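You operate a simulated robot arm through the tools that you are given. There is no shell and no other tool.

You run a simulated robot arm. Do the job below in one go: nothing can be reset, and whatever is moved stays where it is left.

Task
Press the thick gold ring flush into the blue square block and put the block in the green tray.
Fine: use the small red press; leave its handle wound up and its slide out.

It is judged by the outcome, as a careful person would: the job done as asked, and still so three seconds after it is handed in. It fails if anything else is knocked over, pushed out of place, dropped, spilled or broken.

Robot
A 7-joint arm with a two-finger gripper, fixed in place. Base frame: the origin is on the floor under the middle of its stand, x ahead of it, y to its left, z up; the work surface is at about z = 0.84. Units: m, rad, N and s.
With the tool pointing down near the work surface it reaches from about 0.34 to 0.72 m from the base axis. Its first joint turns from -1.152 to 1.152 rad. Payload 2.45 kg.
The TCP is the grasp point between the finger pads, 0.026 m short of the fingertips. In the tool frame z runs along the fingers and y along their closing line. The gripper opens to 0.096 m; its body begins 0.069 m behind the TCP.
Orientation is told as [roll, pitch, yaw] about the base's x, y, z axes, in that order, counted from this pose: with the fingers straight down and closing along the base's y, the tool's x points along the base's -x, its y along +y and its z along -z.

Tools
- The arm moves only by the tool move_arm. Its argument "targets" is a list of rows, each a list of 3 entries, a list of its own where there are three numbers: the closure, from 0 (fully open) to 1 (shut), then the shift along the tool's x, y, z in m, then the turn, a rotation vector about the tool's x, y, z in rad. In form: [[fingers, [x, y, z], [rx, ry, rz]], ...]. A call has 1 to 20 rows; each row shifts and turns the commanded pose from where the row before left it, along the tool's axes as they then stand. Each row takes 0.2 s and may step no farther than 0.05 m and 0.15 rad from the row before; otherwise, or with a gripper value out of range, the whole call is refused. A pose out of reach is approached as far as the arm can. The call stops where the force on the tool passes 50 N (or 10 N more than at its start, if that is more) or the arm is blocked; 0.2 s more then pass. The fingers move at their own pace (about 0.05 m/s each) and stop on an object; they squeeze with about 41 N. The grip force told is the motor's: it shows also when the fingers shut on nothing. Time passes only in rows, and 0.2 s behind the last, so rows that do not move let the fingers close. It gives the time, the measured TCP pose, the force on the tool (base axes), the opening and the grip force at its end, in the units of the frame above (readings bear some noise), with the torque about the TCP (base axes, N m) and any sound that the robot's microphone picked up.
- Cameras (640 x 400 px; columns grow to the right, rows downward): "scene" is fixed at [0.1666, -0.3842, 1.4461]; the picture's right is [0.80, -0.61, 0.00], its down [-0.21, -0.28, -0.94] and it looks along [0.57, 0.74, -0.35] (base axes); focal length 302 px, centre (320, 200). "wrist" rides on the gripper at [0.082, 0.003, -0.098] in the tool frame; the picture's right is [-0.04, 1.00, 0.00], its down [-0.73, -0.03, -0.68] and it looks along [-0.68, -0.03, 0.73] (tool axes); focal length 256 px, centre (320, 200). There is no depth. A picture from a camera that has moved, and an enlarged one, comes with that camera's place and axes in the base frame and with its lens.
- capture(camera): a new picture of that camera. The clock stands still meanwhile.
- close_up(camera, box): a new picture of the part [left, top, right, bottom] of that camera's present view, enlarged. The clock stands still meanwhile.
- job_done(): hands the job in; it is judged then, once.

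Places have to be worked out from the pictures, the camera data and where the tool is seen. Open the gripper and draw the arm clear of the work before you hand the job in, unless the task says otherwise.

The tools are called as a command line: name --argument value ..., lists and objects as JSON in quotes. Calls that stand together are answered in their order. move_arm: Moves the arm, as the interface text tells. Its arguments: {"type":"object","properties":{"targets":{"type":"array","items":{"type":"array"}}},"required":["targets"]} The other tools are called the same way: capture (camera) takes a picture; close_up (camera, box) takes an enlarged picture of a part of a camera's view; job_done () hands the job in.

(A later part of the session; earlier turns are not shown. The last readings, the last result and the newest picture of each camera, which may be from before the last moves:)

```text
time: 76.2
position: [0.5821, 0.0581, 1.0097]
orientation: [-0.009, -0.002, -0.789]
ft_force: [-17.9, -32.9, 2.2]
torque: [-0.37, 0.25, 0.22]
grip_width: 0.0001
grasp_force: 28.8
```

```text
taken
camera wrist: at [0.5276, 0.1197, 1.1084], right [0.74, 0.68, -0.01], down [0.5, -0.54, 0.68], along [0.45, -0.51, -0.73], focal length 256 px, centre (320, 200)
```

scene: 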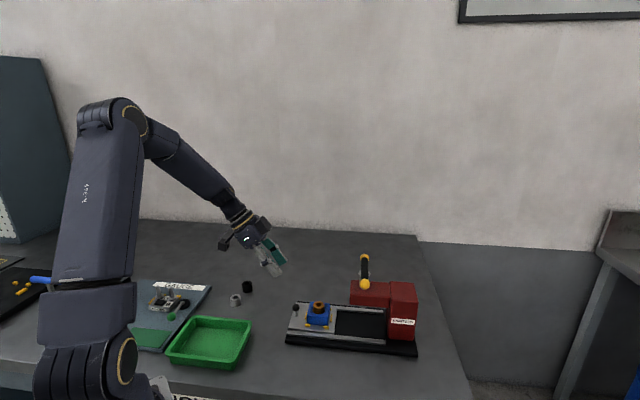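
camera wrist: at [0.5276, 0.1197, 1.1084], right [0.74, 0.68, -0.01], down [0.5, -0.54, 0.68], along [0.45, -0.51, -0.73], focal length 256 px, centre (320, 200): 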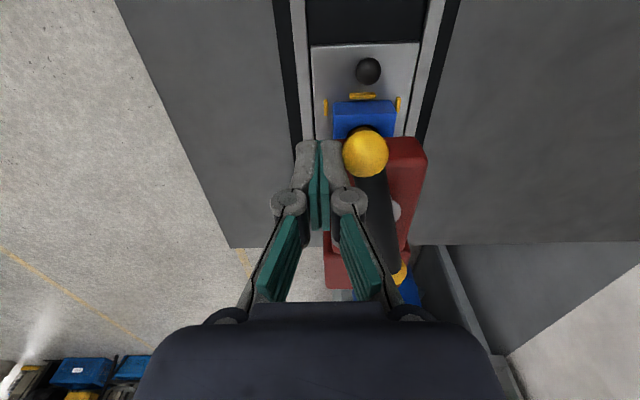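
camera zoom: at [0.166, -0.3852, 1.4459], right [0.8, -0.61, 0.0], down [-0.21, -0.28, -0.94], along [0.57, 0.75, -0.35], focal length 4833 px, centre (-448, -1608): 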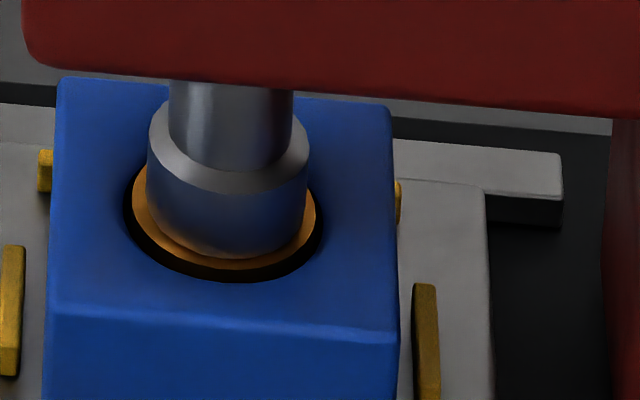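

36 N at the ball. I hold this load for three seconds and look for creep.

move_arm --targets '[[1.0, [0, 0.001, 0], [0, 0, 0]], [1.0, [0, 0, 0], [0, 0, 0]], [1.0, [0, 0, 0], [0, 0, 0]], [1.0, [0, 0, 0], [0, 0, 0]], [1.0, [0, 0, 0], [0, 0, 0]], [1.0, [0, 0, 0], [0, 0, 0]], [1.0, [0, 0, 0], [0, 0, 0]], [1.0, [0, 0, 0], [0, 0, 0]], [1.0, [0, 0, 0], [0, 0, 0]], [1.0, [0, 0, 0], [0, 0, 0]], [1.0, [0, 0, 0], [0, 0, 0]], [1.0, [0, 0, 0], [0, 0, 0]], [1.0, [0, 0, 0], [0, 0, 0]], [1.0, [0, 0, 0], [0, 0, 0]], [1.0, [0, 0, 0], [0, 0, 0]]]'

close_up --camera "scene" --box '[358, 304, 378, 322]'

```text
time: 79.4
position: [0.5826, 0.0585, 1.0091]
orientation: [-0.014, 0.001, -0.787]
ft_force: [-27.4, -32.2, 2.5]
torque: [-0.35, 0.34, 0.28]
grip_width: 0.0
grasp_force: 28.8
```

```text
16.00 times, centred on (368, 313) of scene
camera zoom: at [0.1658, -0.3852, 1.446], right [0.8, -0.61, 0.0], down [-0.21, -0.28, -0.94], along [0.57, 0.75, -0.35], focal length 4833 px, centre (-448, -1608)
```

zoom: 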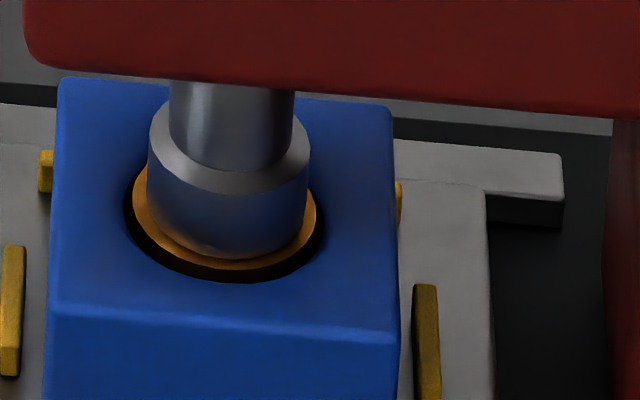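

No creep at 42 N. While engaged I ramp the push further, a millimetre or two at a time.

move_arm --targets '[[1.0, [0, 0.0015, 0], [0, 0, 0]], [1.0, [0, 0, 0], [0, 0, 0]]]'

close_up --camera "scene" --box '[358, 304, 378, 322]'

```text
time: 80.0
position: [0.5815, 0.0592, 1.0098]
orientation: [-0.018, 0.001, -0.788]
ft_force: [-33.6, -34.8, 6.5]
torque: [-0.34, 0.44, 0.43]
grip_width: 0.0001
grasp_force: 28.8
```

```text
16.00 times, centred on (368, 313) of scene
camera zoom: at [0.1655, -0.3853, 1.446], right [0.8, -0.61, 0.0], down [-0.21, -0.28, -0.94], along [0.57, 0.75, -0.35], focal length 4833 px, centre (-448, -1608)
```

zoom: 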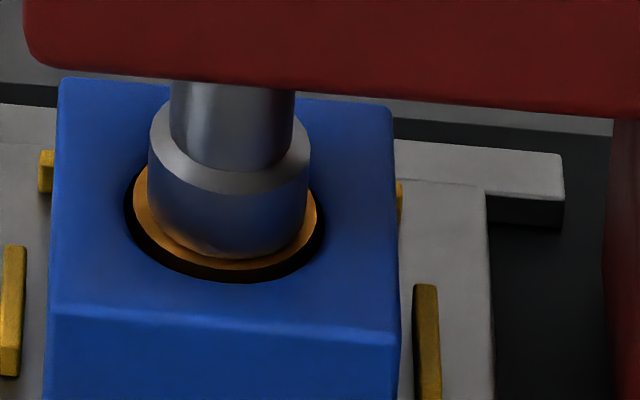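

Still a hard stop at 48 N with no further motion. I check whether something else blocks the handle — e.g. the far ball against the column — with close-ups.

close_up --camera "scene" --box '[365, 265, 400, 295]'

close_up --camera "wrist" --box '[340, 130, 440, 310]'

close_up --camera "scene" --box '[335, 255, 385, 295]'

```text
13.33 times, centred on (382, 280) of scene
camera zoom: at [0.1655, -0.3853, 1.446], right [0.8, -0.61, 0.0], down [-0.21, -0.28, -0.94], along [0.57, 0.75, -0.35], focal length 4027 px, centre (-513, -867)
```

zoom: 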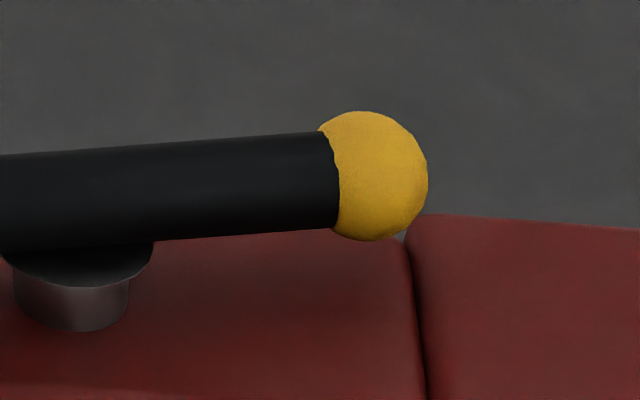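

```text
2.22 times, centred on (390, 220) of wrist
camera zoom: at [0.5278, 0.1208, 1.1086], right [0.74, 0.68, -0.02], down [0.51, -0.53, 0.68], along [0.45, -0.51, -0.74], focal length 569 px, centre (164, 156)
```

zoom: 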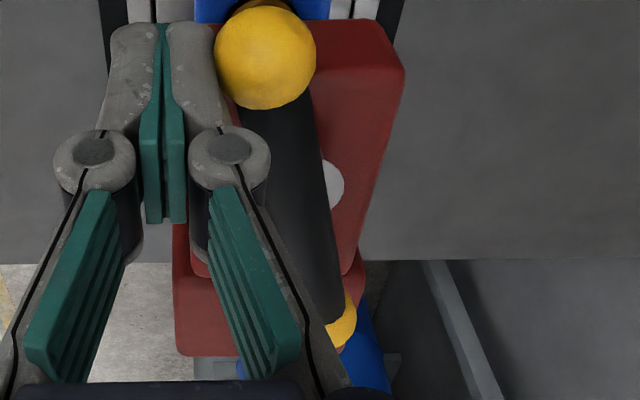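

```text
10.00 times, centred on (360, 275) of scene
camera zoom: at [0.1655, -0.3853, 1.446], right [0.8, -0.61, 0.0], down [-0.21, -0.28, -0.94], along [0.57, 0.75, -0.35], focal length 3020 px, centre (-80, -550)
```

zoom: 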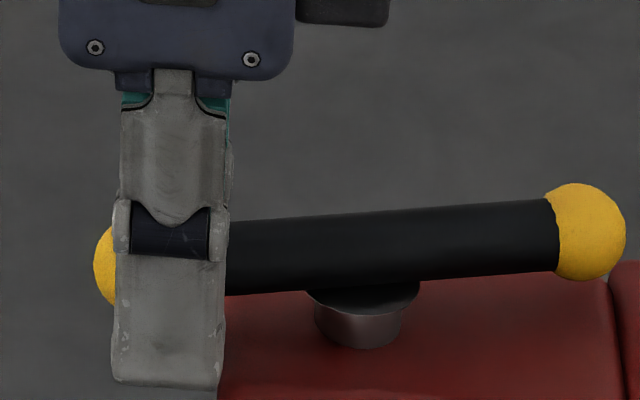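

The stop is real and not a creep matter. I release gently and wind the handle back up, so I can inspect the ring without the ram; first I lift over to the other side of the bar end.

move_arm --targets '[[1.0, [0, -0.004, 0], [0, 0, 0]], [1.0, [0, -0.004, 0], [0, 0, 0]], [1.0, [0, -0.005, 0], [0, 0, 0]], [1.0, [0, -0.006, 0], [0, 0, 0]], [1.0, [0, -0.006, 0], [0, 0, 0]], [1.0, [0, -0.008, 0], [0, 0, 0]], [1.0, [0, 0, -0.025], [0, 0, 0]], [1.0, [0, 0, -0.02], [0, 0, 0]], [1.0, [0, 0.036, 0], [0, 0, 0]], [1.0, [0, 0.036, 0], [0, 0, 0]], [1.0, [0, 0, 0], [0, 0, 0]]]'

capture --camera "wrist"

close_up --camera "scene" --box '[358, 304, 378, 322]'

```text
time: 82.4
position: [0.6122, 0.0928, 1.0553]
orientation: [0.0, 0.0, -0.786]
ft_force: [0.2, 0.4, 0.6]
torque: [0.01, 0.03, 0.0]
grip_width: 0.0
grasp_force: 28.5
```

```text
taken
camera wrist: at [0.5583, 0.1539, 1.1533], right [0.74, 0.68, 0.0], down [0.5, -0.54, 0.68], along [0.46, -0.5, -0.73], focal length 256 px, centre (320, 200)
```

wrist: 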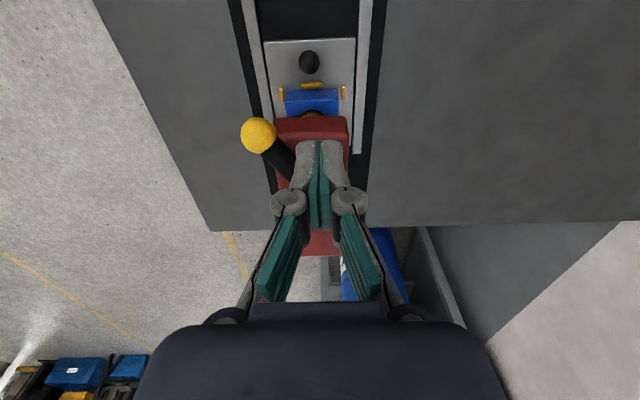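

```text
16.00 times, centred on (368, 313) of scene
camera zoom: at [0.1667, -0.3842, 1.4461], right [0.8, -0.61, 0.0], down [-0.21, -0.28, -0.94], along [0.57, 0.74, -0.35], focal length 4833 px, centre (-448, -1608)
```

zoom: 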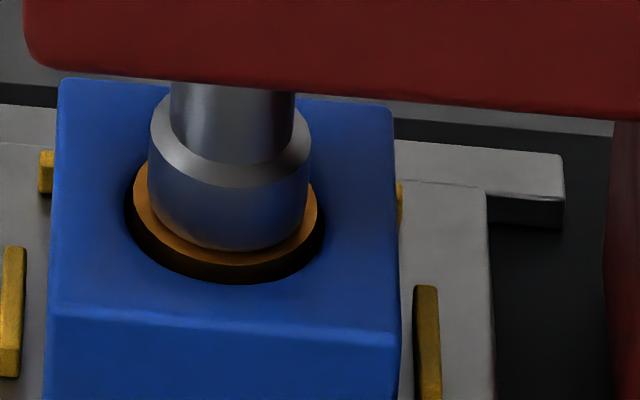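

At rest the ring stays ~1–2 mm proud. I descend on the other side of end B and wind the handle back counter-clockwise, rising with it.

move_arm --targets '[[1.0, [0, 0, 0.024], [0, 0, 0]], [1.0, [0, 0, 0.02], [0, 0, 0]], [1.0, [-0.0025, -0.0068, 0], [0, 0, 0]], [1.0, [-0.0005, -0.0065, -0.0005], [0, 0, 0]], [1.0, [-0.0014, -0.0064, -0.0009], [0, 0, 0]], [1.0, [-0.0022, -0.0062, -0.0009], [0, 0, 0]], [1.0, [-0.0031, -0.0058, -0.0009], [0, 0, 0]], [1.0, [-0.0039, -0.0053, -0.0009], [0, 0, 0]], [1.0, [0, 0, 0], [0, 0, 0]]]'

capture --camera "wrist"

close_up --camera "scene" --box '[335, 240, 415, 335]'

```text
time: 84.4
position: [0.5978, 0.0566, 1.0168]
orientation: [-0.001, 0.0, -0.788]
ft_force: [0.2, 0.3, 0.3]
torque: [0.01, -0.01, 0.0]
grip_width: 0.0001
grasp_force: 28.7
```

```text
taken
camera wrist: at [0.5418, 0.1174, 1.1146], right [0.74, 0.68, 0.0], down [0.5, -0.54, 0.68], along [0.46, -0.5, -0.73], focal length 256 px, centre (320, 200)
```

wrist: 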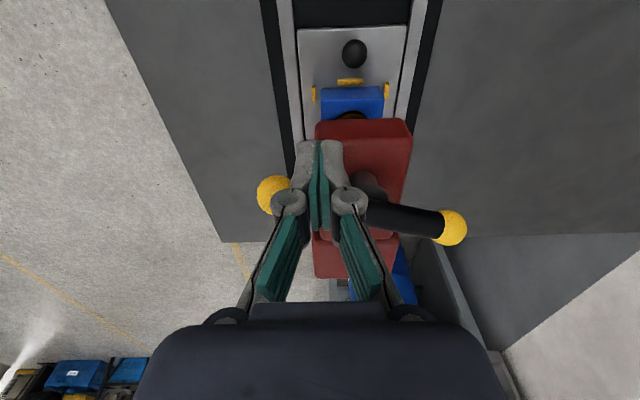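

```text
4.21 times, centred on (375, 288) of scene
camera zoom: at [0.1666, -0.3842, 1.4462], right [0.8, -0.61, 0.0], down [-0.21, -0.28, -0.94], along [0.57, 0.74, -0.35], focal length 1272 px, centre (88, -168)
```

zoom: 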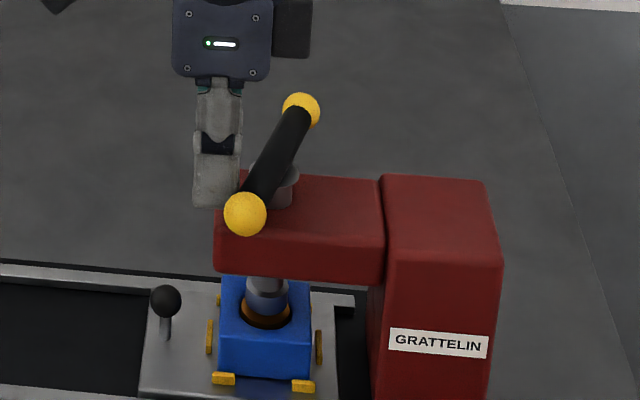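

Winding back works. I check the ring stays down while the ram rises.

close_up --camera "scene" --box '[358, 304, 378, 322]'

```text
16.00 times, centred on (368, 313) of scene
camera zoom: at [0.1666, -0.3842, 1.4462], right [0.8, -0.61, 0.0], down [-0.21, -0.28, -0.94], along [0.57, 0.74, -0.35], focal length 4833 px, centre (-448, -1608)
```

zoom: 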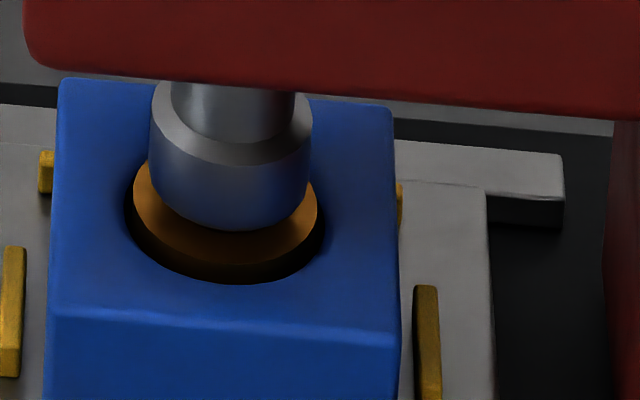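

The ring stays at its depth. Before deciding, I go to the near side of the press with a steep tilt, to look along the block's top face almost edge-on.

move_arm --targets '[[1.0, [0, 0, -0.042], [0, 0, 0]], [1.0, [0, 0, -0.042], [0, 0, 0]], [0.5, [-0.0108, -0.0446, 0], [0, 0, 0]], [0.2, [-0.0108, -0.0446, 0], [0, 0, 0]], [0.0, [-0.0108, -0.0446, 0], [0, 0, 0]], [0, [0, 0, 0], [0, 0, -0.1428]], [0, [0, 0, 0], [0, 0, -0.1428]], [0, [0, 0, 0], [0, 0, -0.1428]], [0, [0, 0, 0], [0, 0, -0.1428]], [0, [0, 0, 0], [0, 0, -0.1428]], [0, [0, 0, 0], [0, 0, -0.1428]], [0, [0, 0, 0], [0, 0, -0.1428]], [0, [0, 0, 0], [0, 0, -0.1428]], [0, [0, 0, 0], [0, 0, -0.1428]], [0, [0, 0, 0], [0, 0, -0.1428]], [0, [0, 0, 0], [0, 0, -0.1428]], [0, [0, 0, 0], [0, 0, 0]]]'

capture --camera "wrist"

```text
time: 88.0
position: [0.524, -0.061, 1.0989]
orientation: [-0.001, -0.001, 0.786]
ft_force: [0.6, -0.1, -0.3]
torque: [0.01, 0.0, 0.01]
grip_width: 0.0961
grasp_force: 0.1
```

```text
taken
camera wrist: at [0.4654, -0.1155, 1.1983], right [-0.68, 0.73, 0.0], down [0.54, 0.5, 0.68], along [0.5, 0.46, -0.73], focal length 256 px, centre (320, 200)
```

wrist: 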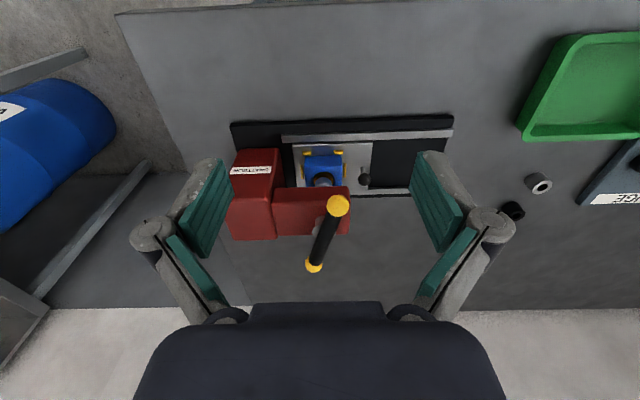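

I tilt steeply (0.9 rad) and move in toward the press at block-top height.

move_arm --targets '[[0, [0, 0, 0], [0, -0.15, 0]], [0, [0, 0, 0], [0, -0.15, 0]], [0, [0, 0, 0], [0, -0.15, 0]], [0, [0, 0, 0], [0, -0.15, 0]], [0, [0, 0, 0], [0, -0.15, 0]], [0, [0, 0, 0], [0, -0.15, 0]], [0, [0.0217, 0, 0.03], [0, 0, 0]], [0, [0.0217, 0, 0.03], [0, 0, 0]], [0, [0.0217, 0, 0.03], [0, 0, 0]], [0, [0.0217, 0, 0.02], [0, 0, 0]], [0, [0, 0, 0], [0, 0, 0]]]'

capture --camera "wrist"

capture --camera "scene"

```text
time: 90.4
position: [0.5475, -0.039, 0.9624]
orientation: [-0.001, -0.899, 0.784]
ft_force: [0.0, 0.1, 0.0]
torque: [-0.02, 0.02, -0.02]
grip_width: 0.0961
grasp_force: 0.0
```

```text
taken
camera wrist: at [0.455, -0.1254, 0.9608], right [-0.69, 0.72, 0.03], down [-0.03, -0.07, 1.0], along [0.72, 0.69, 0.07], focal length 256 px, centre (320, 200)
```

wrist: 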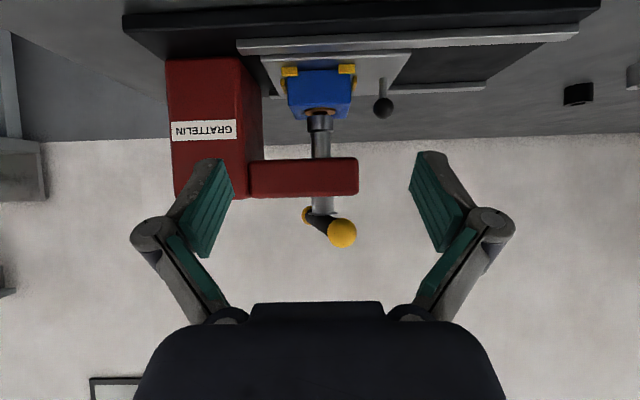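

```text
taken
```

scene: 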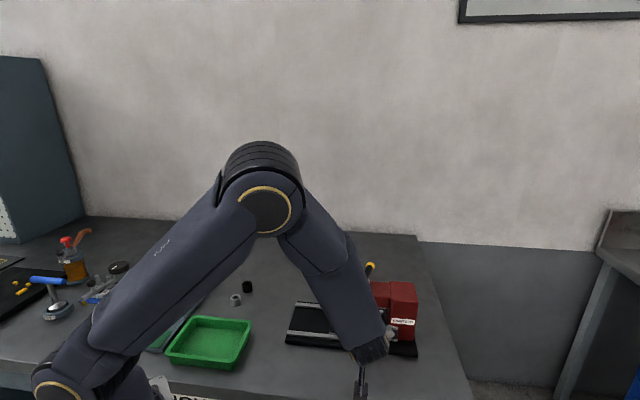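

Superb side view. I zoom on the block's top edge and the ring.

close_up --camera "wrist" --box '[285, 85, 365, 145]'

close_up --camera "wrist" --box '[300, 95, 340, 125]'

close_up --camera "wrist" --box '[240, 140, 370, 255]'

```text
6.67 times, centred on (325, 115) of wrist
camera zoom: at [0.455, -0.1254, 0.9608], right [-0.69, 0.72, 0.03], down [-0.03, -0.07, 1.0], along [0.72, 0.69, 0.07], focal length 1707 px, centre (287, 767)
```

zoom: 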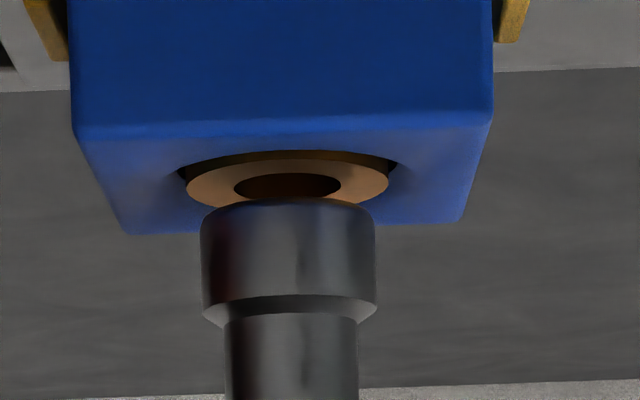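

```text
13.33 times, centred on (320, 110) of wrist
camera zoom: at [0.455, -0.1254, 0.9608], right [-0.69, 0.72, 0.03], down [-0.03, -0.07, 1.0], along [0.72, 0.69, 0.07], focal length 3413 px, centre (320, 1400)
```

zoom: 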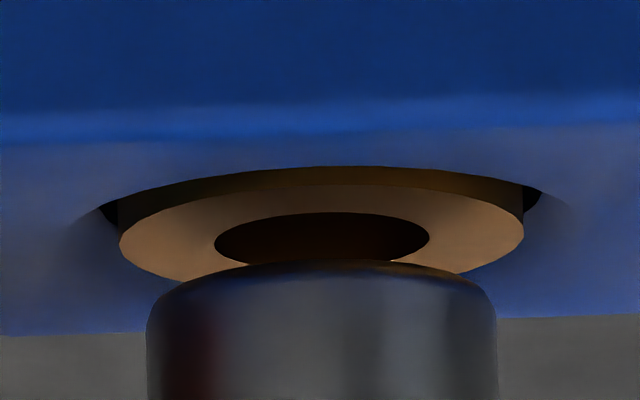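

```text
3.48 times, centred on (305, 198) of wrist
camera zoom: at [0.455, -0.1254, 0.9608], right [-0.69, 0.72, 0.03], down [-0.03, -0.07, 1.0], along [0.72, 0.69, 0.07], focal length 890 px, centre (372, 209)
```

zoom: 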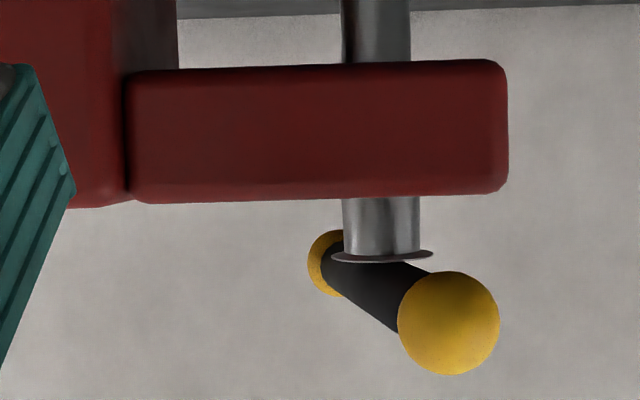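

The low view shows the ring is about level with the block at mid-plane but its near (-e2) edge stands ~0.9 mm proud, i.e. a slight tilt. I'll finish winding the handle up to look at it freely; I return to a vertical peg (keeping yaw +45°) at bar end B (-107°).

move_arm --targets '[[0, [-0.0339, 0, -0.027], [0, 0, 0]], [0.3, [-0.0339, 0, -0.027], [0, 0, 0]], [0.6, [-0.0339, 0, -0.027], [0, 0, 0]], [1.0, [0, 0, 0], [0, 0.15, 0]], [1.0, [0, 0, 0], [0, 0.15, 0]], [1.0, [0, 0, 0], [0, 0.15, 0]], [1.0, [0, 0, 0], [0, 0.15, 0]], [1.0, [0, 0, 0], [0, 0.15, 0]], [1.0, [0, 0, 0], [0, 0.149, 0]], [1.0, [-0.0367, 0.0133, 0], [0, 0, 0]], [1.0, [-0.0367, 0.0133, 0], [0, 0, 0]], [1.0, [-0.0367, 0.0133, 0], [0, 0, 0]], [1.0, [0, 0, 0], [0, 0, 0]]]'

capture --camera "wrist"

close_up --camera "scene" --box '[325, 225, 425, 325]'

```text
time: 93.2
position: [0.5965, 0.0685, 1.0932]
orientation: [0.001, 0.0, 0.783]
ft_force: [-0.3, -0.2, 0.1]
torque: [-0.01, 0.01, -0.03]
grip_width: 0.0
grasp_force: 27.9
```

```text
taken
camera wrist: at [0.5376, 0.0138, 1.1929], right [-0.68, 0.74, 0.0], down [0.54, 0.5, 0.68], along [0.5, 0.46, -0.73], focal length 256 px, centre (320, 200)
```

wrist: 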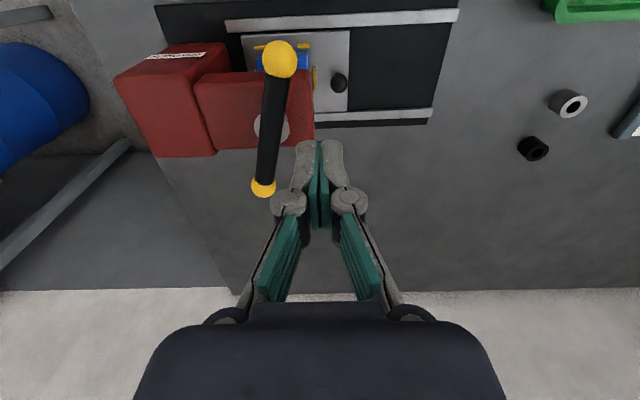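

```text
4.00 times, centred on (375, 275) of scene
camera zoom: at [0.1667, -0.3842, 1.4461], right [0.8, -0.61, 0.0], down [-0.21, -0.28, -0.94], along [0.57, 0.74, -0.35], focal length 1208 px, centre (100, -100)
```

zoom: 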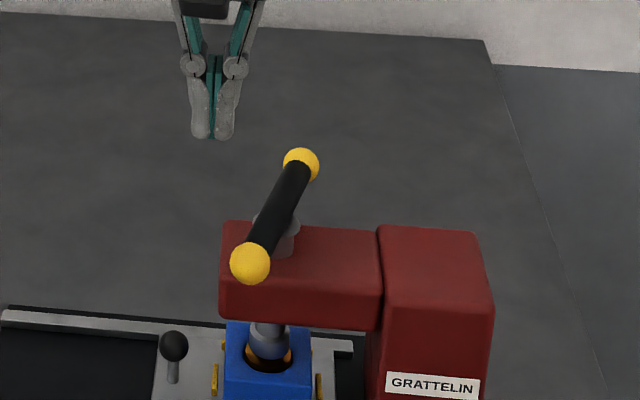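

Clear on the open side of end B. I descend and wind counter-clockwise about 90°, rising with the bar.

move_arm --targets '[[1.0, [0, 0, 0.038], [0, 0, 0]], [1.0, [0, 0, 0.037], [0, 0, 0]], [1.0, [0.0034, -0.0035, 0], [0, 0, 0]], [1.0, [0.0053, -0.0039, -0.0003], [0, 0, 0]], [1.0, [0.0047, -0.0046, -0.0009], [0, 0, 0]], [1.0, [0.004, -0.0052, -0.0009], [0, 0, 0]], [1.0, [0.0033, -0.0057, -0.0009], [0, 0, 0]], [1.0, [0.0025, -0.0061, -0.0009], [0, 0, 0]], [1.0, [0.0016, -0.0064, -0.0009], [0, 0, 0]], [1.0, [0.0007, -0.0065, -0.0009], [0, 0, 0]], [1.0, [-0.0002, -0.0066, -0.0009], [0, 0, 0]], [1.0, [-0.0011, -0.0065, -0.0009], [0, 0, 0]], [1.0, [-0.002, -0.0062, -0.0009], [0, 0, 0]], [1.0, [-0.0029, -0.0059, -0.0009], [0, 0, 0]], [1.0, [0, 0, 0], [0, 0, 0]]]'

capture --camera "wrist"

close_up --camera "scene" --box '[325, 225, 425, 325]'

```text
time: 96.4
position: [0.6317, 0.0065, 1.0282]
orientation: [0.001, -0.001, 0.783]
ft_force: [-0.3, -0.6, -0.4]
torque: [-0.02, -0.03, 0.03]
grip_width: 0.0
grasp_force: 28.3
```

```text
taken
camera wrist: at [0.5718, -0.0481, 1.126], right [-0.68, 0.74, 0.0], down [0.54, 0.5, 0.68], along [0.5, 0.46, -0.73], focal length 256 px, centre (320, 200)
```

wrist: 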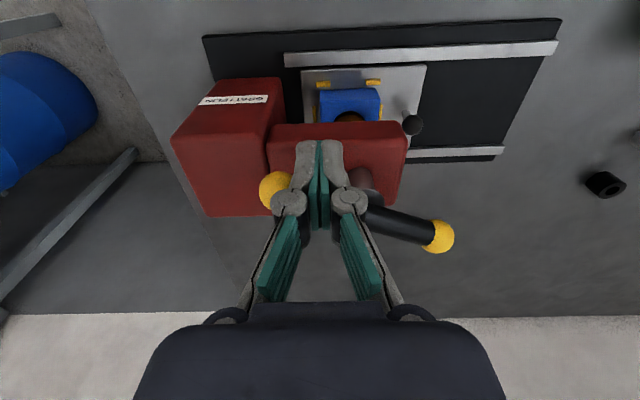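

```text
4.00 times, centred on (375, 275) of scene
camera zoom: at [0.1666, -0.3842, 1.4461], right [0.8, -0.61, 0.0], down [-0.21, -0.28, -0.94], along [0.57, 0.74, -0.35], focal length 1208 px, centre (100, -100)
```

zoom: 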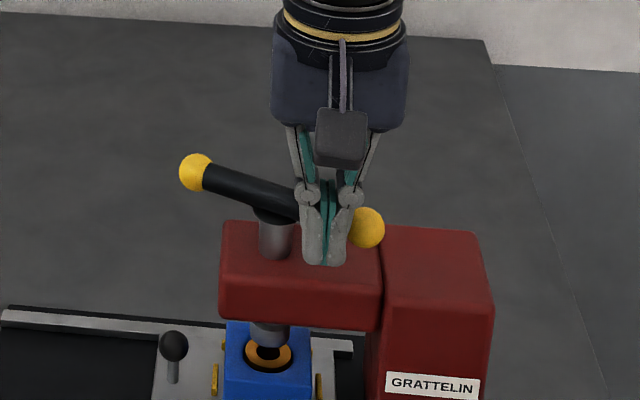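

Going well. I continue the counter-clockwise winding.

move_arm --targets '[[1.0, [-0.0033, -0.0035, -0.0009], [0, 0, 0]], [1.0, [-0.0044, -0.0049, -0.0009], [0, 0, 0]], [1.0, [-0.005, -0.0042, -0.0009], [0, 0, 0]], [1.0, [-0.0056, -0.0035, -0.0009], [0, 0, 0]], [1.0, [-0.006, -0.0027, -0.0009], [0, 0, 0]], [1.0, [-0.0063, -0.0018, -0.0009], [0, 0, 0]], [1.0, [-0.0065, -0.0009, -0.0009], [0, 0, 0]], [1.0, [-0.0066, 0, -0.0009], [0, 0, 0]], [1.0, [-0.0065, 0.0009, -0.0009], [0, 0, 0]], [1.0, [-0.0063, 0.0018, -0.0009], [0, 0, 0]], [1.0, [-0.006, 0.0027, -0.0009], [0, 0, 0]], [1.0, [0, 0, 0], [0, 0, 0]]]'

capture --camera "wrist"

close_up --camera "scene" --box '[325, 225, 425, 325]'

```text
time: 99.0
position: [0.6875, 0.0409, 1.038]
orientation: [0.001, -0.002, 0.784]
ft_force: [0.7, -0.5, -0.8]
torque: [0.04, 0.04, -0.02]
grip_width: 0.0
grasp_force: 28.6
```

```text
taken
camera wrist: at [0.6268, -0.0146, 1.1362], right [-0.68, 0.74, 0.0], down [0.54, 0.5, 0.68], along [0.5, 0.46, -0.73], focal length 256 px, centre (320, 200)
```

wrist: 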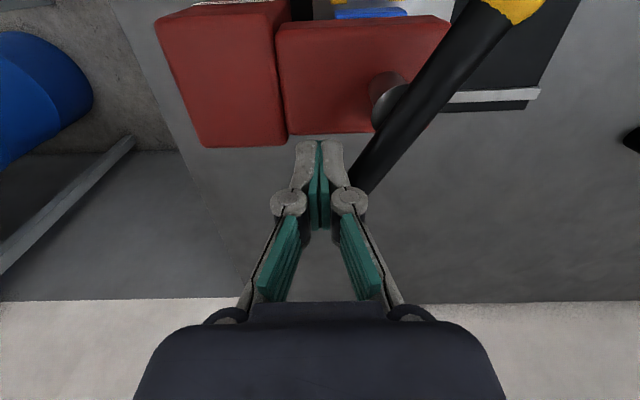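

```text
4.00 times, centred on (375, 275) of scene
camera zoom: at [0.1666, -0.3842, 1.4461], right [0.8, -0.61, 0.0], down [-0.21, -0.28, -0.94], along [0.57, 0.74, -0.35], focal length 1208 px, centre (100, -100)
```

zoom: 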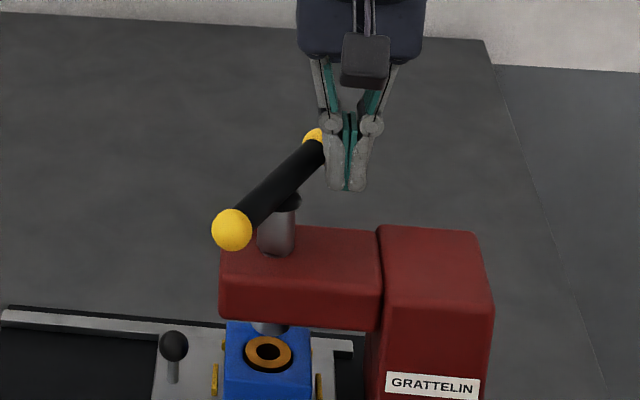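

Ram nearly up. I zoom on the ring now that it is in free view.

close_up --camera "scene" --box '[356, 303, 380, 323]'

```text
16.00 times, centred on (368, 313) of scene
camera zoom: at [0.1666, -0.3842, 1.4461], right [0.8, -0.61, 0.0], down [-0.21, -0.28, -0.94], along [0.57, 0.74, -0.35], focal length 4833 px, centre (-448, -1608)
```

zoom: 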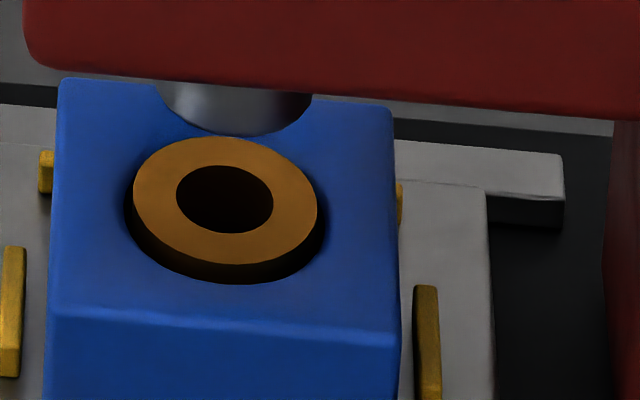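

The ring sits tilted very slightly with its near edge proud by something between 1 and 2 mm. I finish winding the handle up to its stop, then slide it out to examine the ring closely.

move_arm --targets '[[1.0, [-0.0041, 0.0024, -0.0009], [0, 0, 0]], [1.0, [-0.005, 0.0042, -0.0009], [0, 0, 0]], [1.0, [-0.0044, 0.0049, -0.0009], [0, 0, 0]], [1.0, [0, 0, 0], [0, 0, 0]]]'

capture --camera "wrist"

close_up --camera "scene" --box '[325, 225, 425, 325]'

```text
time: 100.0
position: [0.6878, 0.0567, 1.0412]
orientation: [0.0, -0.001, 0.783]
ft_force: [1.0, -0.8, 0.6]
torque: [0.0, -0.03, 0.0]
grip_width: 0.0003
grasp_force: 28.0
```

```text
taken
camera wrist: at [0.6282, 0.0029, 1.1387], right [-0.68, 0.74, 0.0], down [0.54, 0.5, 0.68], along [0.5, 0.46, -0.73], focal length 256 px, centre (320, 200)
```

wrist: 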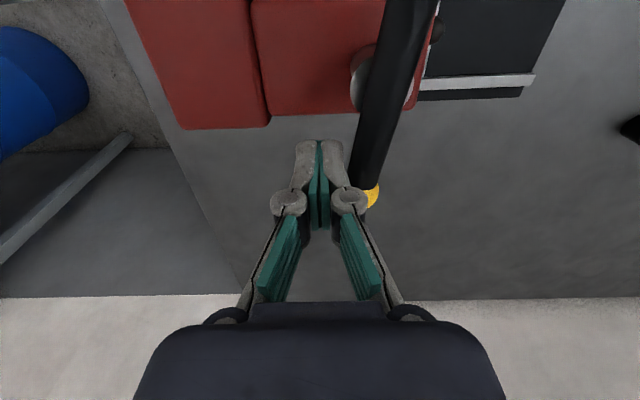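

```text
4.00 times, centred on (375, 275) of scene
camera zoom: at [0.1666, -0.3842, 1.4461], right [0.8, -0.61, 0.0], down [-0.21, -0.28, -0.94], along [0.57, 0.74, -0.35], focal length 1208 px, centre (100, -100)
```

zoom: 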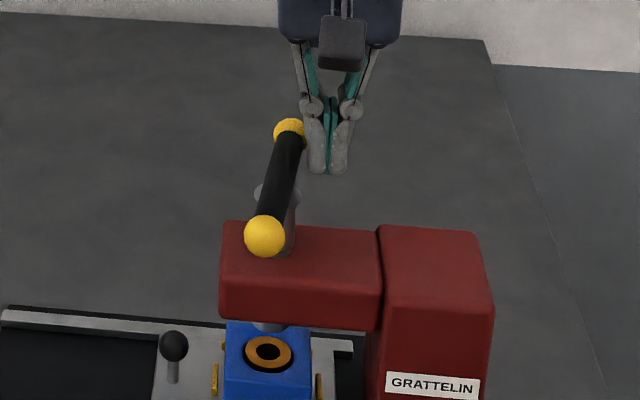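

About 12° short of where it started. I push on until it reaches the original position or its stop.

move_arm --targets '[[1.0, [-0.0037, 0.0054, -0.0005], [0, 0, 0]], [1.0, [-0.0022, 0.0045, -0.0005], [0, 0, 0]], [1.0, [0, 0, 0], [0, 0, 0]]]'

close_up --camera "scene" --box '[325, 225, 425, 325]'

```text
time: 100.8
position: [0.6848, 0.0665, 1.0412]
orientation: [-0.003, 0.001, 0.781]
ft_force: [6.8, -11.5, -2.0]
torque: [-0.21, -0.13, -0.09]
grip_width: 0.0
grasp_force: 28.1
```

```text
4.00 times, centred on (375, 275) of scene
camera zoom: at [0.1669, -0.3846, 1.446], right [0.8, -0.61, 0.0], down [-0.21, -0.28, -0.94], along [0.57, 0.74, -0.35], focal length 1208 px, centre (100, -100)
```

zoom: 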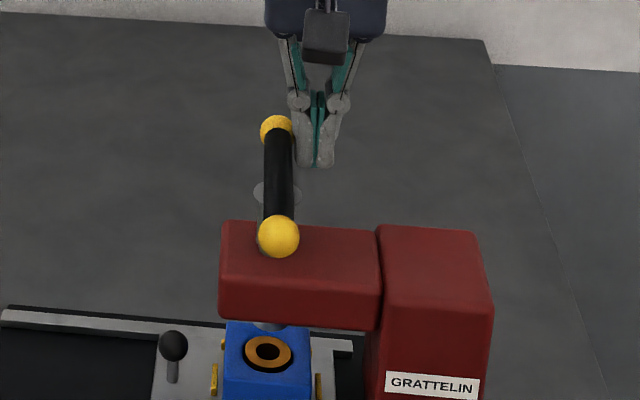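

13 N: the handle is at its upper stop, back in its original position. I withdraw, and go round to the knob to pull the slide out.

move_arm --targets '[[1.0, [0, -0.006, 0], [0, 0, 0]], [1.0, [0, -0.008, 0], [0, 0, 0]], [1.0, [0, 0, -0.04], [0, 0, 0]], [1.0, [0, 0, -0.04], [0, 0, 0]], [0.6, [0.0104, 0.0465, 0], [0, 0, 0]], [0.5, [0.0104, 0.0465, 0], [0, 0, 0]], [0.5, [0.0104, 0.0465, 0], [0, 0, 0]], [0.5, [0.0104, 0.0465, 0], [0, 0, 0]], [0.5, [0, 0, 0], [0, 0, 0.1428]], [0.5, [0, 0, 0], [0, 0, 0.1428]], [0.5, [0, 0, 0], [0, 0, 0.1428]], [0.5, [0, 0, 0], [0, 0, 0.1428]], [0.5, [0, 0, 0], [0, 0, 0.1428]], [0.5, [0, 0, 0], [0, 0, 0.1428]], [0.5, [0, 0, 0], [0, 0, 0.1428]], [0.5, [0, 0, 0], [0, 0, 0.1428]], [0.5, [0, 0, 0], [0, 0, 0.1428]], [0.5, [0, 0, 0], [0, 0, 0.1428]], [0.5, [0, 0, 0], [0, 0, 0.1428]]]'

close_up --camera "scene" --box '[325, 225, 425, 325]'

capture --camera "wrist"

```text
time: 104.8
position: [0.6448, 0.1879, 1.1673]
orientation: [0.0, 0.0, -0.791]
ft_force: [0.0, -0.3, 0.1]
torque: [-0.01, 0.02, 0.01]
grip_width: 0.0479
grasp_force: 0.1
out of reach, approached as far as the arm can: row 5, 6, 7, 8
```

```text
4.00 times, centred on (375, 275) of scene
camera zoom: at [0.1666, -0.3842, 1.4461], right [0.8, -0.61, 0.0], down [-0.21, -0.28, -0.94], along [0.57, 0.74, -0.35], focal length 1208 px, centre (100, -100)
```

zoom: 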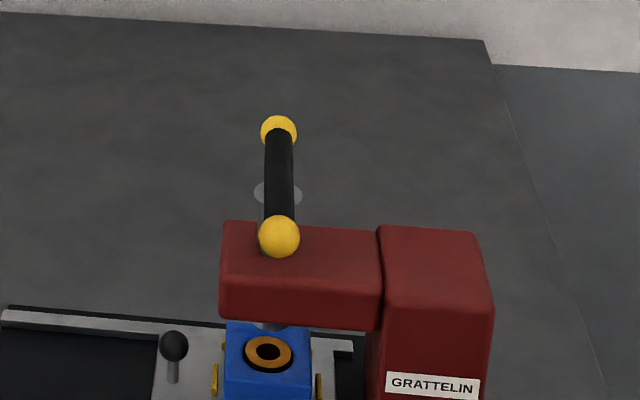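

```text
taken
camera wrist: at [0.5902, 0.2487, 1.2659], right [0.74, 0.68, 0.0], down [0.5, -0.54, 0.68], along [0.46, -0.5, -0.73], focal length 256 px, centre (320, 200)
```

wrist: 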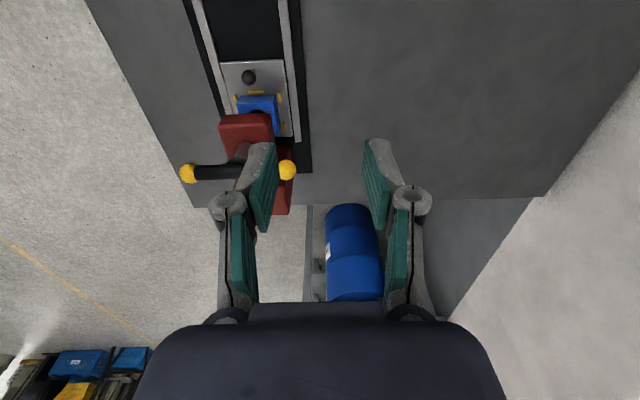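

Handle and press are undisturbed; the arm took a detour due to reach. I move back over the slide's outer end at yaw -45° and look.

move_arm --targets '[[0.5, [0.0205, -0.0329, 0], [0, 0, 0]], [0.5, [0.0205, -0.0329, 0], [0, 0, 0]], [0.5, [0.0205, -0.0329, 0], [0, 0, 0]], [0.5, [0, 0, 0.039], [0, 0, 0]], [0.5, [0, 0, 0.039], [0, 0, 0]], [0.5, [0, 0, 0.039], [0, 0, 0]], [0.5, [0, 0, 0], [0, 0, 0]]]'

capture --camera "wrist"

```text
time: 106.4
position: [0.6754, 0.2021, 1.0741]
orientation: [0.0, -0.001, -0.787]
ft_force: [0.6, -0.2, -0.1]
torque: [-0.03, 0.01, -0.01]
grip_width: 0.0481
grasp_force: 0.0
out of reach, approached as far as the arm can: row 1, 2, 3, 4, 5, 6
```

```text
taken
camera wrist: at [0.6202, 0.2617, 1.1723], right [0.74, 0.68, 0.0], down [0.5, -0.54, 0.68], along [0.46, -0.5, -0.73], focal length 256 px, centre (320, 200)
```

wrist: 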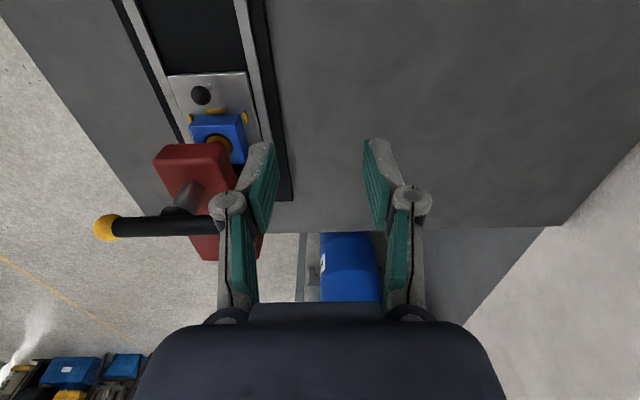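

The arm reports it cannot reach inward in its present configuration. I look at the whole scene to understand the arm's posture.

capture --camera "scene"

```text
taken
```

scene: 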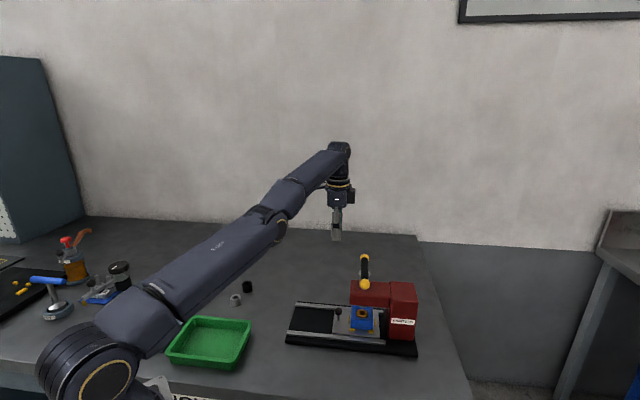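

The arm has straightened and its elbow is bent slightly the wrong way, so it cannot retract. I extend it outward and up to the straight position, well clear of everything, then try to retract again.

move_arm --targets '[[0.5, [-0.0142, 0.0264, -0.03], [0, 0, 0]], [0.5, [-0.0142, 0.0264, -0.03], [0, 0, 0]], [0.5, [0, 0, 0], [0, 0, 0]]]'

capture --camera "scene"

```text
time: 107.2
position: [0.668, 0.1926, 1.1115]
orientation: [0.002, -0.001, -0.785]
ft_force: [-0.1, 0.2, 0.2]
torque: [-0.02, 0.03, 0.02]
grip_width: 0.048
grasp_force: 0.1
out of reach, approached as far as the arm can: row 1, 2
```

```text
taken
```

scene: 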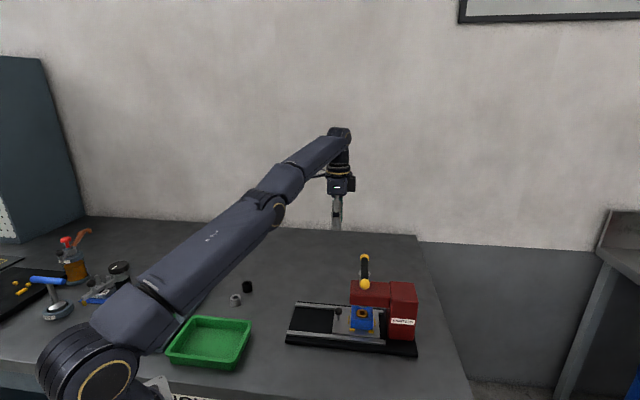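

It is now at full stretch. I retract inward in small steps and see which way the elbow goes.

move_arm --targets '[[0.5, [0.0095, -0.0176, 0.0], [0, 0, 0]], [0.5, [0.0142, -0.0264, 0.0], [0, 0, 0]], [0.5, [0, 0, 0], [0, 0, 0]]]'

capture --camera "scene"

```text
time: 108.0
position: [0.6617, 0.1928, 1.1235]
orientation: [0.001, 0.002, -0.786]
ft_force: [0.1, 0.1, -0.6]
torque: [0.0, -0.02, -0.02]
grip_width: 0.0481
grasp_force: 0.1
out of reach, approached as far as the arm can: row 1, 2
```

```text
taken
```

scene: 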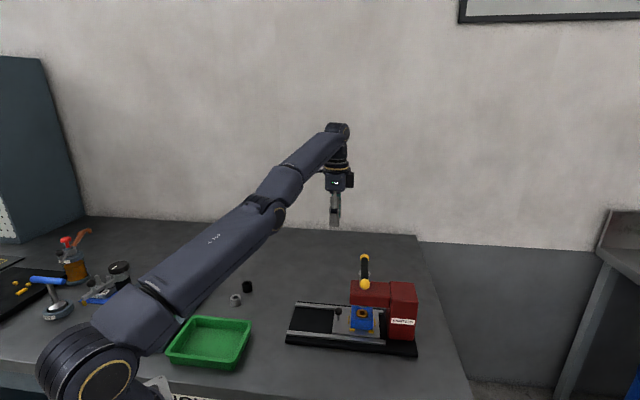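

Still on the straight-arm limit. A downward move should flex the elbow the right way, so I step down (clear of the press) and then inward.

move_arm --targets '[[0.5, [0, 0, 0.03], [0, 0, 0]], [0.5, [0, 0, 0.03], [0, 0, 0]], [0.5, [0, 0, 0], [0, 0, 0]]]'

move_arm --targets '[[0.5, [0.0047, -0.0088, 0.0], [0, 0, 0]], [0.5, [0.0047, -0.0088, 0.0], [0, 0, 0]], [0.5, [0, 0, 0], [0, 0, 0]]]'

```text
time: 108.8
position: [0.6771, 0.1983, 1.0682]
orientation: [0.001, 0.0, -0.786]
ft_force: [0.1, 0.0, 0.9]
torque: [0.0, 0.02, 0.05]
grip_width: 0.0476
grasp_force: 0.1
out of reach, approached as far as the arm can: row 1, 2
```

```text
time: 109.6
position: [0.6757, 0.1991, 1.0723]
orientation: [0.0, 0.0, -0.786]
ft_force: [-0.2, 0.3, 1.0]
torque: [0.0, -0.01, 0.01]
grip_width: 0.0478
grasp_force: 0.0
out of reach, approached as far as the arm can: row 1, 2
```

I stretch it straight again, then follow the reach sphere downward (over clear table, left of the press) to flex the elbow the right way.

move_arm --targets '[[0.5, [-0.0142, 0.0264, 0.0], [0, 0, 0]], [0.5, [-0.0142, 0.0264, 0.0], [0, 0, 0]], [0.5, [-0.005, 0.0092, 0.045], [0, 0, 0]], [0.5, [-0.0045, 0.0082, 0.045], [0, 0, 0]], [0.5, [-0.004, 0.0075, 0.04], [0, 0, 0]], [0.5, [0, 0, 0], [0, 0, 0]]]'

capture --camera "scene"

```text
time: 111.0
position: [0.697, 0.2025, 0.9393]
orientation: [0.002, -0.001, -0.786]
ft_force: [0.1, 0.2, 0.1]
torque: [-0.02, -0.05, -0.04]
grip_width: 0.0484
grasp_force: 0.1
out of reach, approached as far as the arm can: row 1, 2, 4, 5
```

```text
taken
```

scene: 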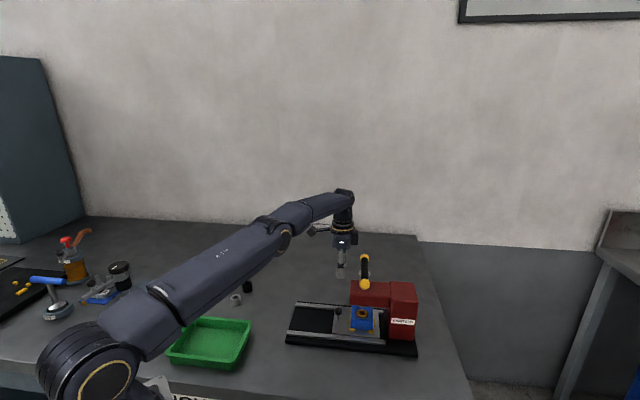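

Now the forearm appears flexed downward (elbow up). I try a small inward and upward move.

move_arm --targets '[[0.5, [0.0071, -0.0132, 0.0], [0, 0, 0]], [0.5, [0.0095, -0.0176, 0.0], [0, 0, 0]], [0.5, [0, 0, 0], [0, 0, 0]]]'

capture --camera "scene"

```text
time: 111.8
position: [0.6624, 0.1921, 0.9406]
orientation: [0.001, 0.0, -0.784]
ft_force: [-0.4, 0.1, -0.3]
torque: [0.0, -0.01, 0.0]
grip_width: 0.0478
grasp_force: 0.0
```

```text
taken
```

scene: 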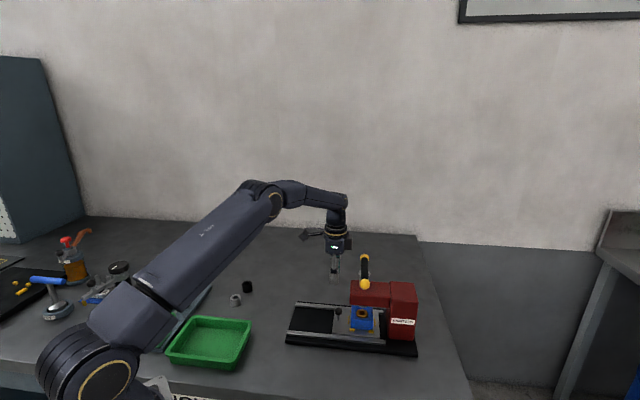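

Recovered: the elbow is up again and moves are in reach. I go back over the outer end of the slide, away from the reach limit.

move_arm --targets '[[0.5, [0.035, 0, 0], [0, 0, 0]], [0.5, [0.035, 0, 0], [0, 0, 0]], [0.5, [0, 0, -0.04], [0, 0, 0]], [0.5, [0, 0, -0.04], [0, 0, 0]], [0.5, [0.005, -0.038, 0], [0, 0, 0]], [0.5, [0.005, -0.038, 0], [0, 0, 0]], [0.5, [0.005, -0.038, 0], [0, 0, 0]], [0.5, [0, 0, 0], [0, -0.122, 0]], [0.5, [0, 0, 0], [0, -0.122, 0]], [0.5, [0, 0, 0], [0, -0.122, 0]], [0.5, [0, 0, 0], [0, -0.122, 0]], [0.5, [0, 0, 0], [0, -0.122, 0]], [0.5, [0, 0, 0], [0, 0, 0]]]'

capture --camera "wrist"

```text
time: 114.6
position: [0.5219, 0.172, 1.0218]
orientation: [0.001, -0.612, -0.786]
ft_force: [0.6, 0.1, -0.2]
torque: [-0.02, 0.0, 0.0]
grip_width: 0.0479
grasp_force: 0.0
```

```text
taken
camera wrist: at [0.4372, 0.2615, 1.0551], right [0.73, 0.68, 0.02], down [0.13, -0.17, 0.98], along [0.67, -0.71, -0.21], focal length 256 px, centre (320, 200)
```

wrist: 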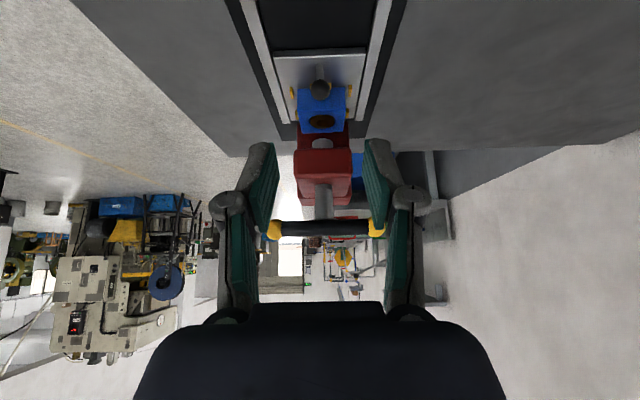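

From here I zoom at the ring in the block, unobstructed by the ram.

close_up --camera "wrist" --box '[300, 100, 345, 138]'

close_up --camera "wrist" --box '[290, 70, 360, 140]'

```text
10.53 times, centred on (322, 119) of wrist
camera zoom: at [0.4372, 0.2615, 1.0551], right [0.73, 0.68, 0.02], down [0.13, -0.17, 0.98], along [0.67, -0.71, -0.21], focal length 2695 px, centre (294, 1053)
```

zoom: 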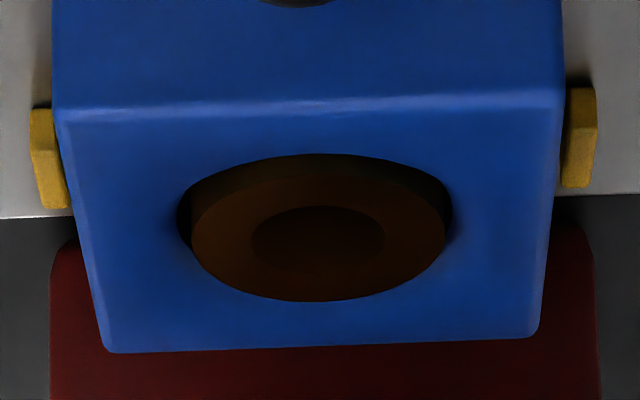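

```text
5.71 times, centred on (325, 105) of wrist
camera zoom: at [0.4372, 0.2615, 1.0551], right [0.73, 0.68, 0.02], down [0.13, -0.17, 0.98], along [0.67, -0.71, -0.21], focal length 1463 px, centre (291, 743)
```

zoom: 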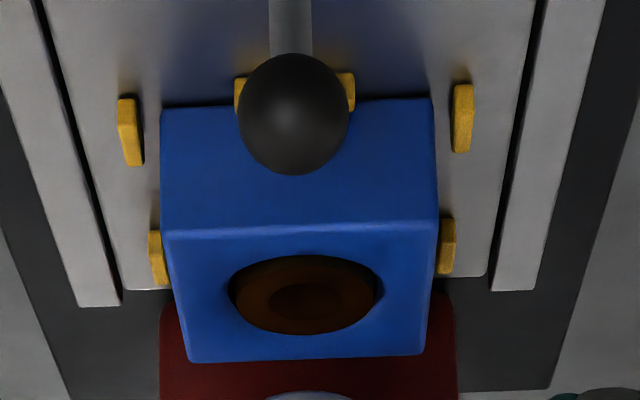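

The ring looks level with the block to about a millimetre, slightly proud. I pull the slide out to inspect it from close range: approach the knob again with the tilted gripper.

move_arm --targets '[[0.5, [-0.0064, -0.0004, 0.0452], [0, 0, 0]], [0.5, [-0.0064, 0, 0.0452], [0, 0, 0]], [0.5, [0, 0, 0.03], [0, 0, 0]], [0.5, [0, 0, 0.025], [0, 0, 0]], [0.5, [0, 0, 0.015], [0, 0, 0]], [0.5, [0, 0, 0], [0, 0, 0]]]'

capture --camera "wrist"

close_up --camera "scene" --box '[310, 250, 410, 345]'

```text
time: 116.0
position: [0.5942, 0.1006, 0.8965]
orientation: [0.002, -0.609, -0.787]
ft_force: [0.4, 0.6, 0.3]
torque: [0.0, 0.0, 0.0]
grip_width: 0.048
grasp_force: 0.1
```

```text
taken
camera wrist: at [0.5097, 0.1893, 0.9308], right [0.73, 0.68, 0.02], down [0.13, -0.17, 0.98], along [0.67, -0.71, -0.21], focal length 256 px, centre (320, 200)
```

wrist: 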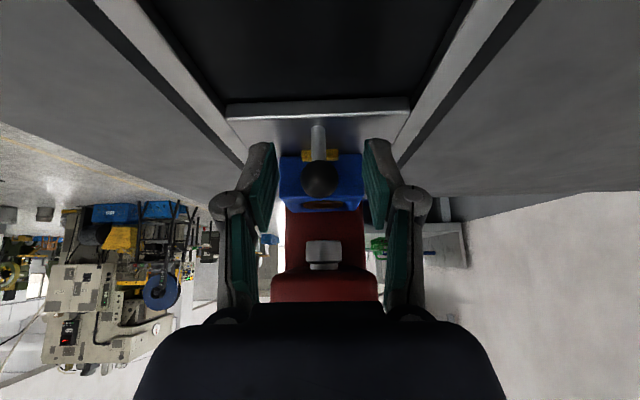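

```text
4.21 times, centred on (360, 298) of scene
camera zoom: at [0.1666, -0.3842, 1.4461], right [0.8, -0.61, 0.0], down [-0.21, -0.28, -0.94], along [0.57, 0.74, -0.35], focal length 1272 px, centre (152, -210)
```

zoom: 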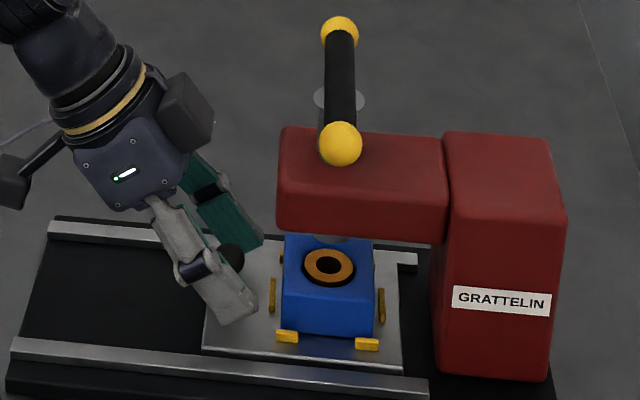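

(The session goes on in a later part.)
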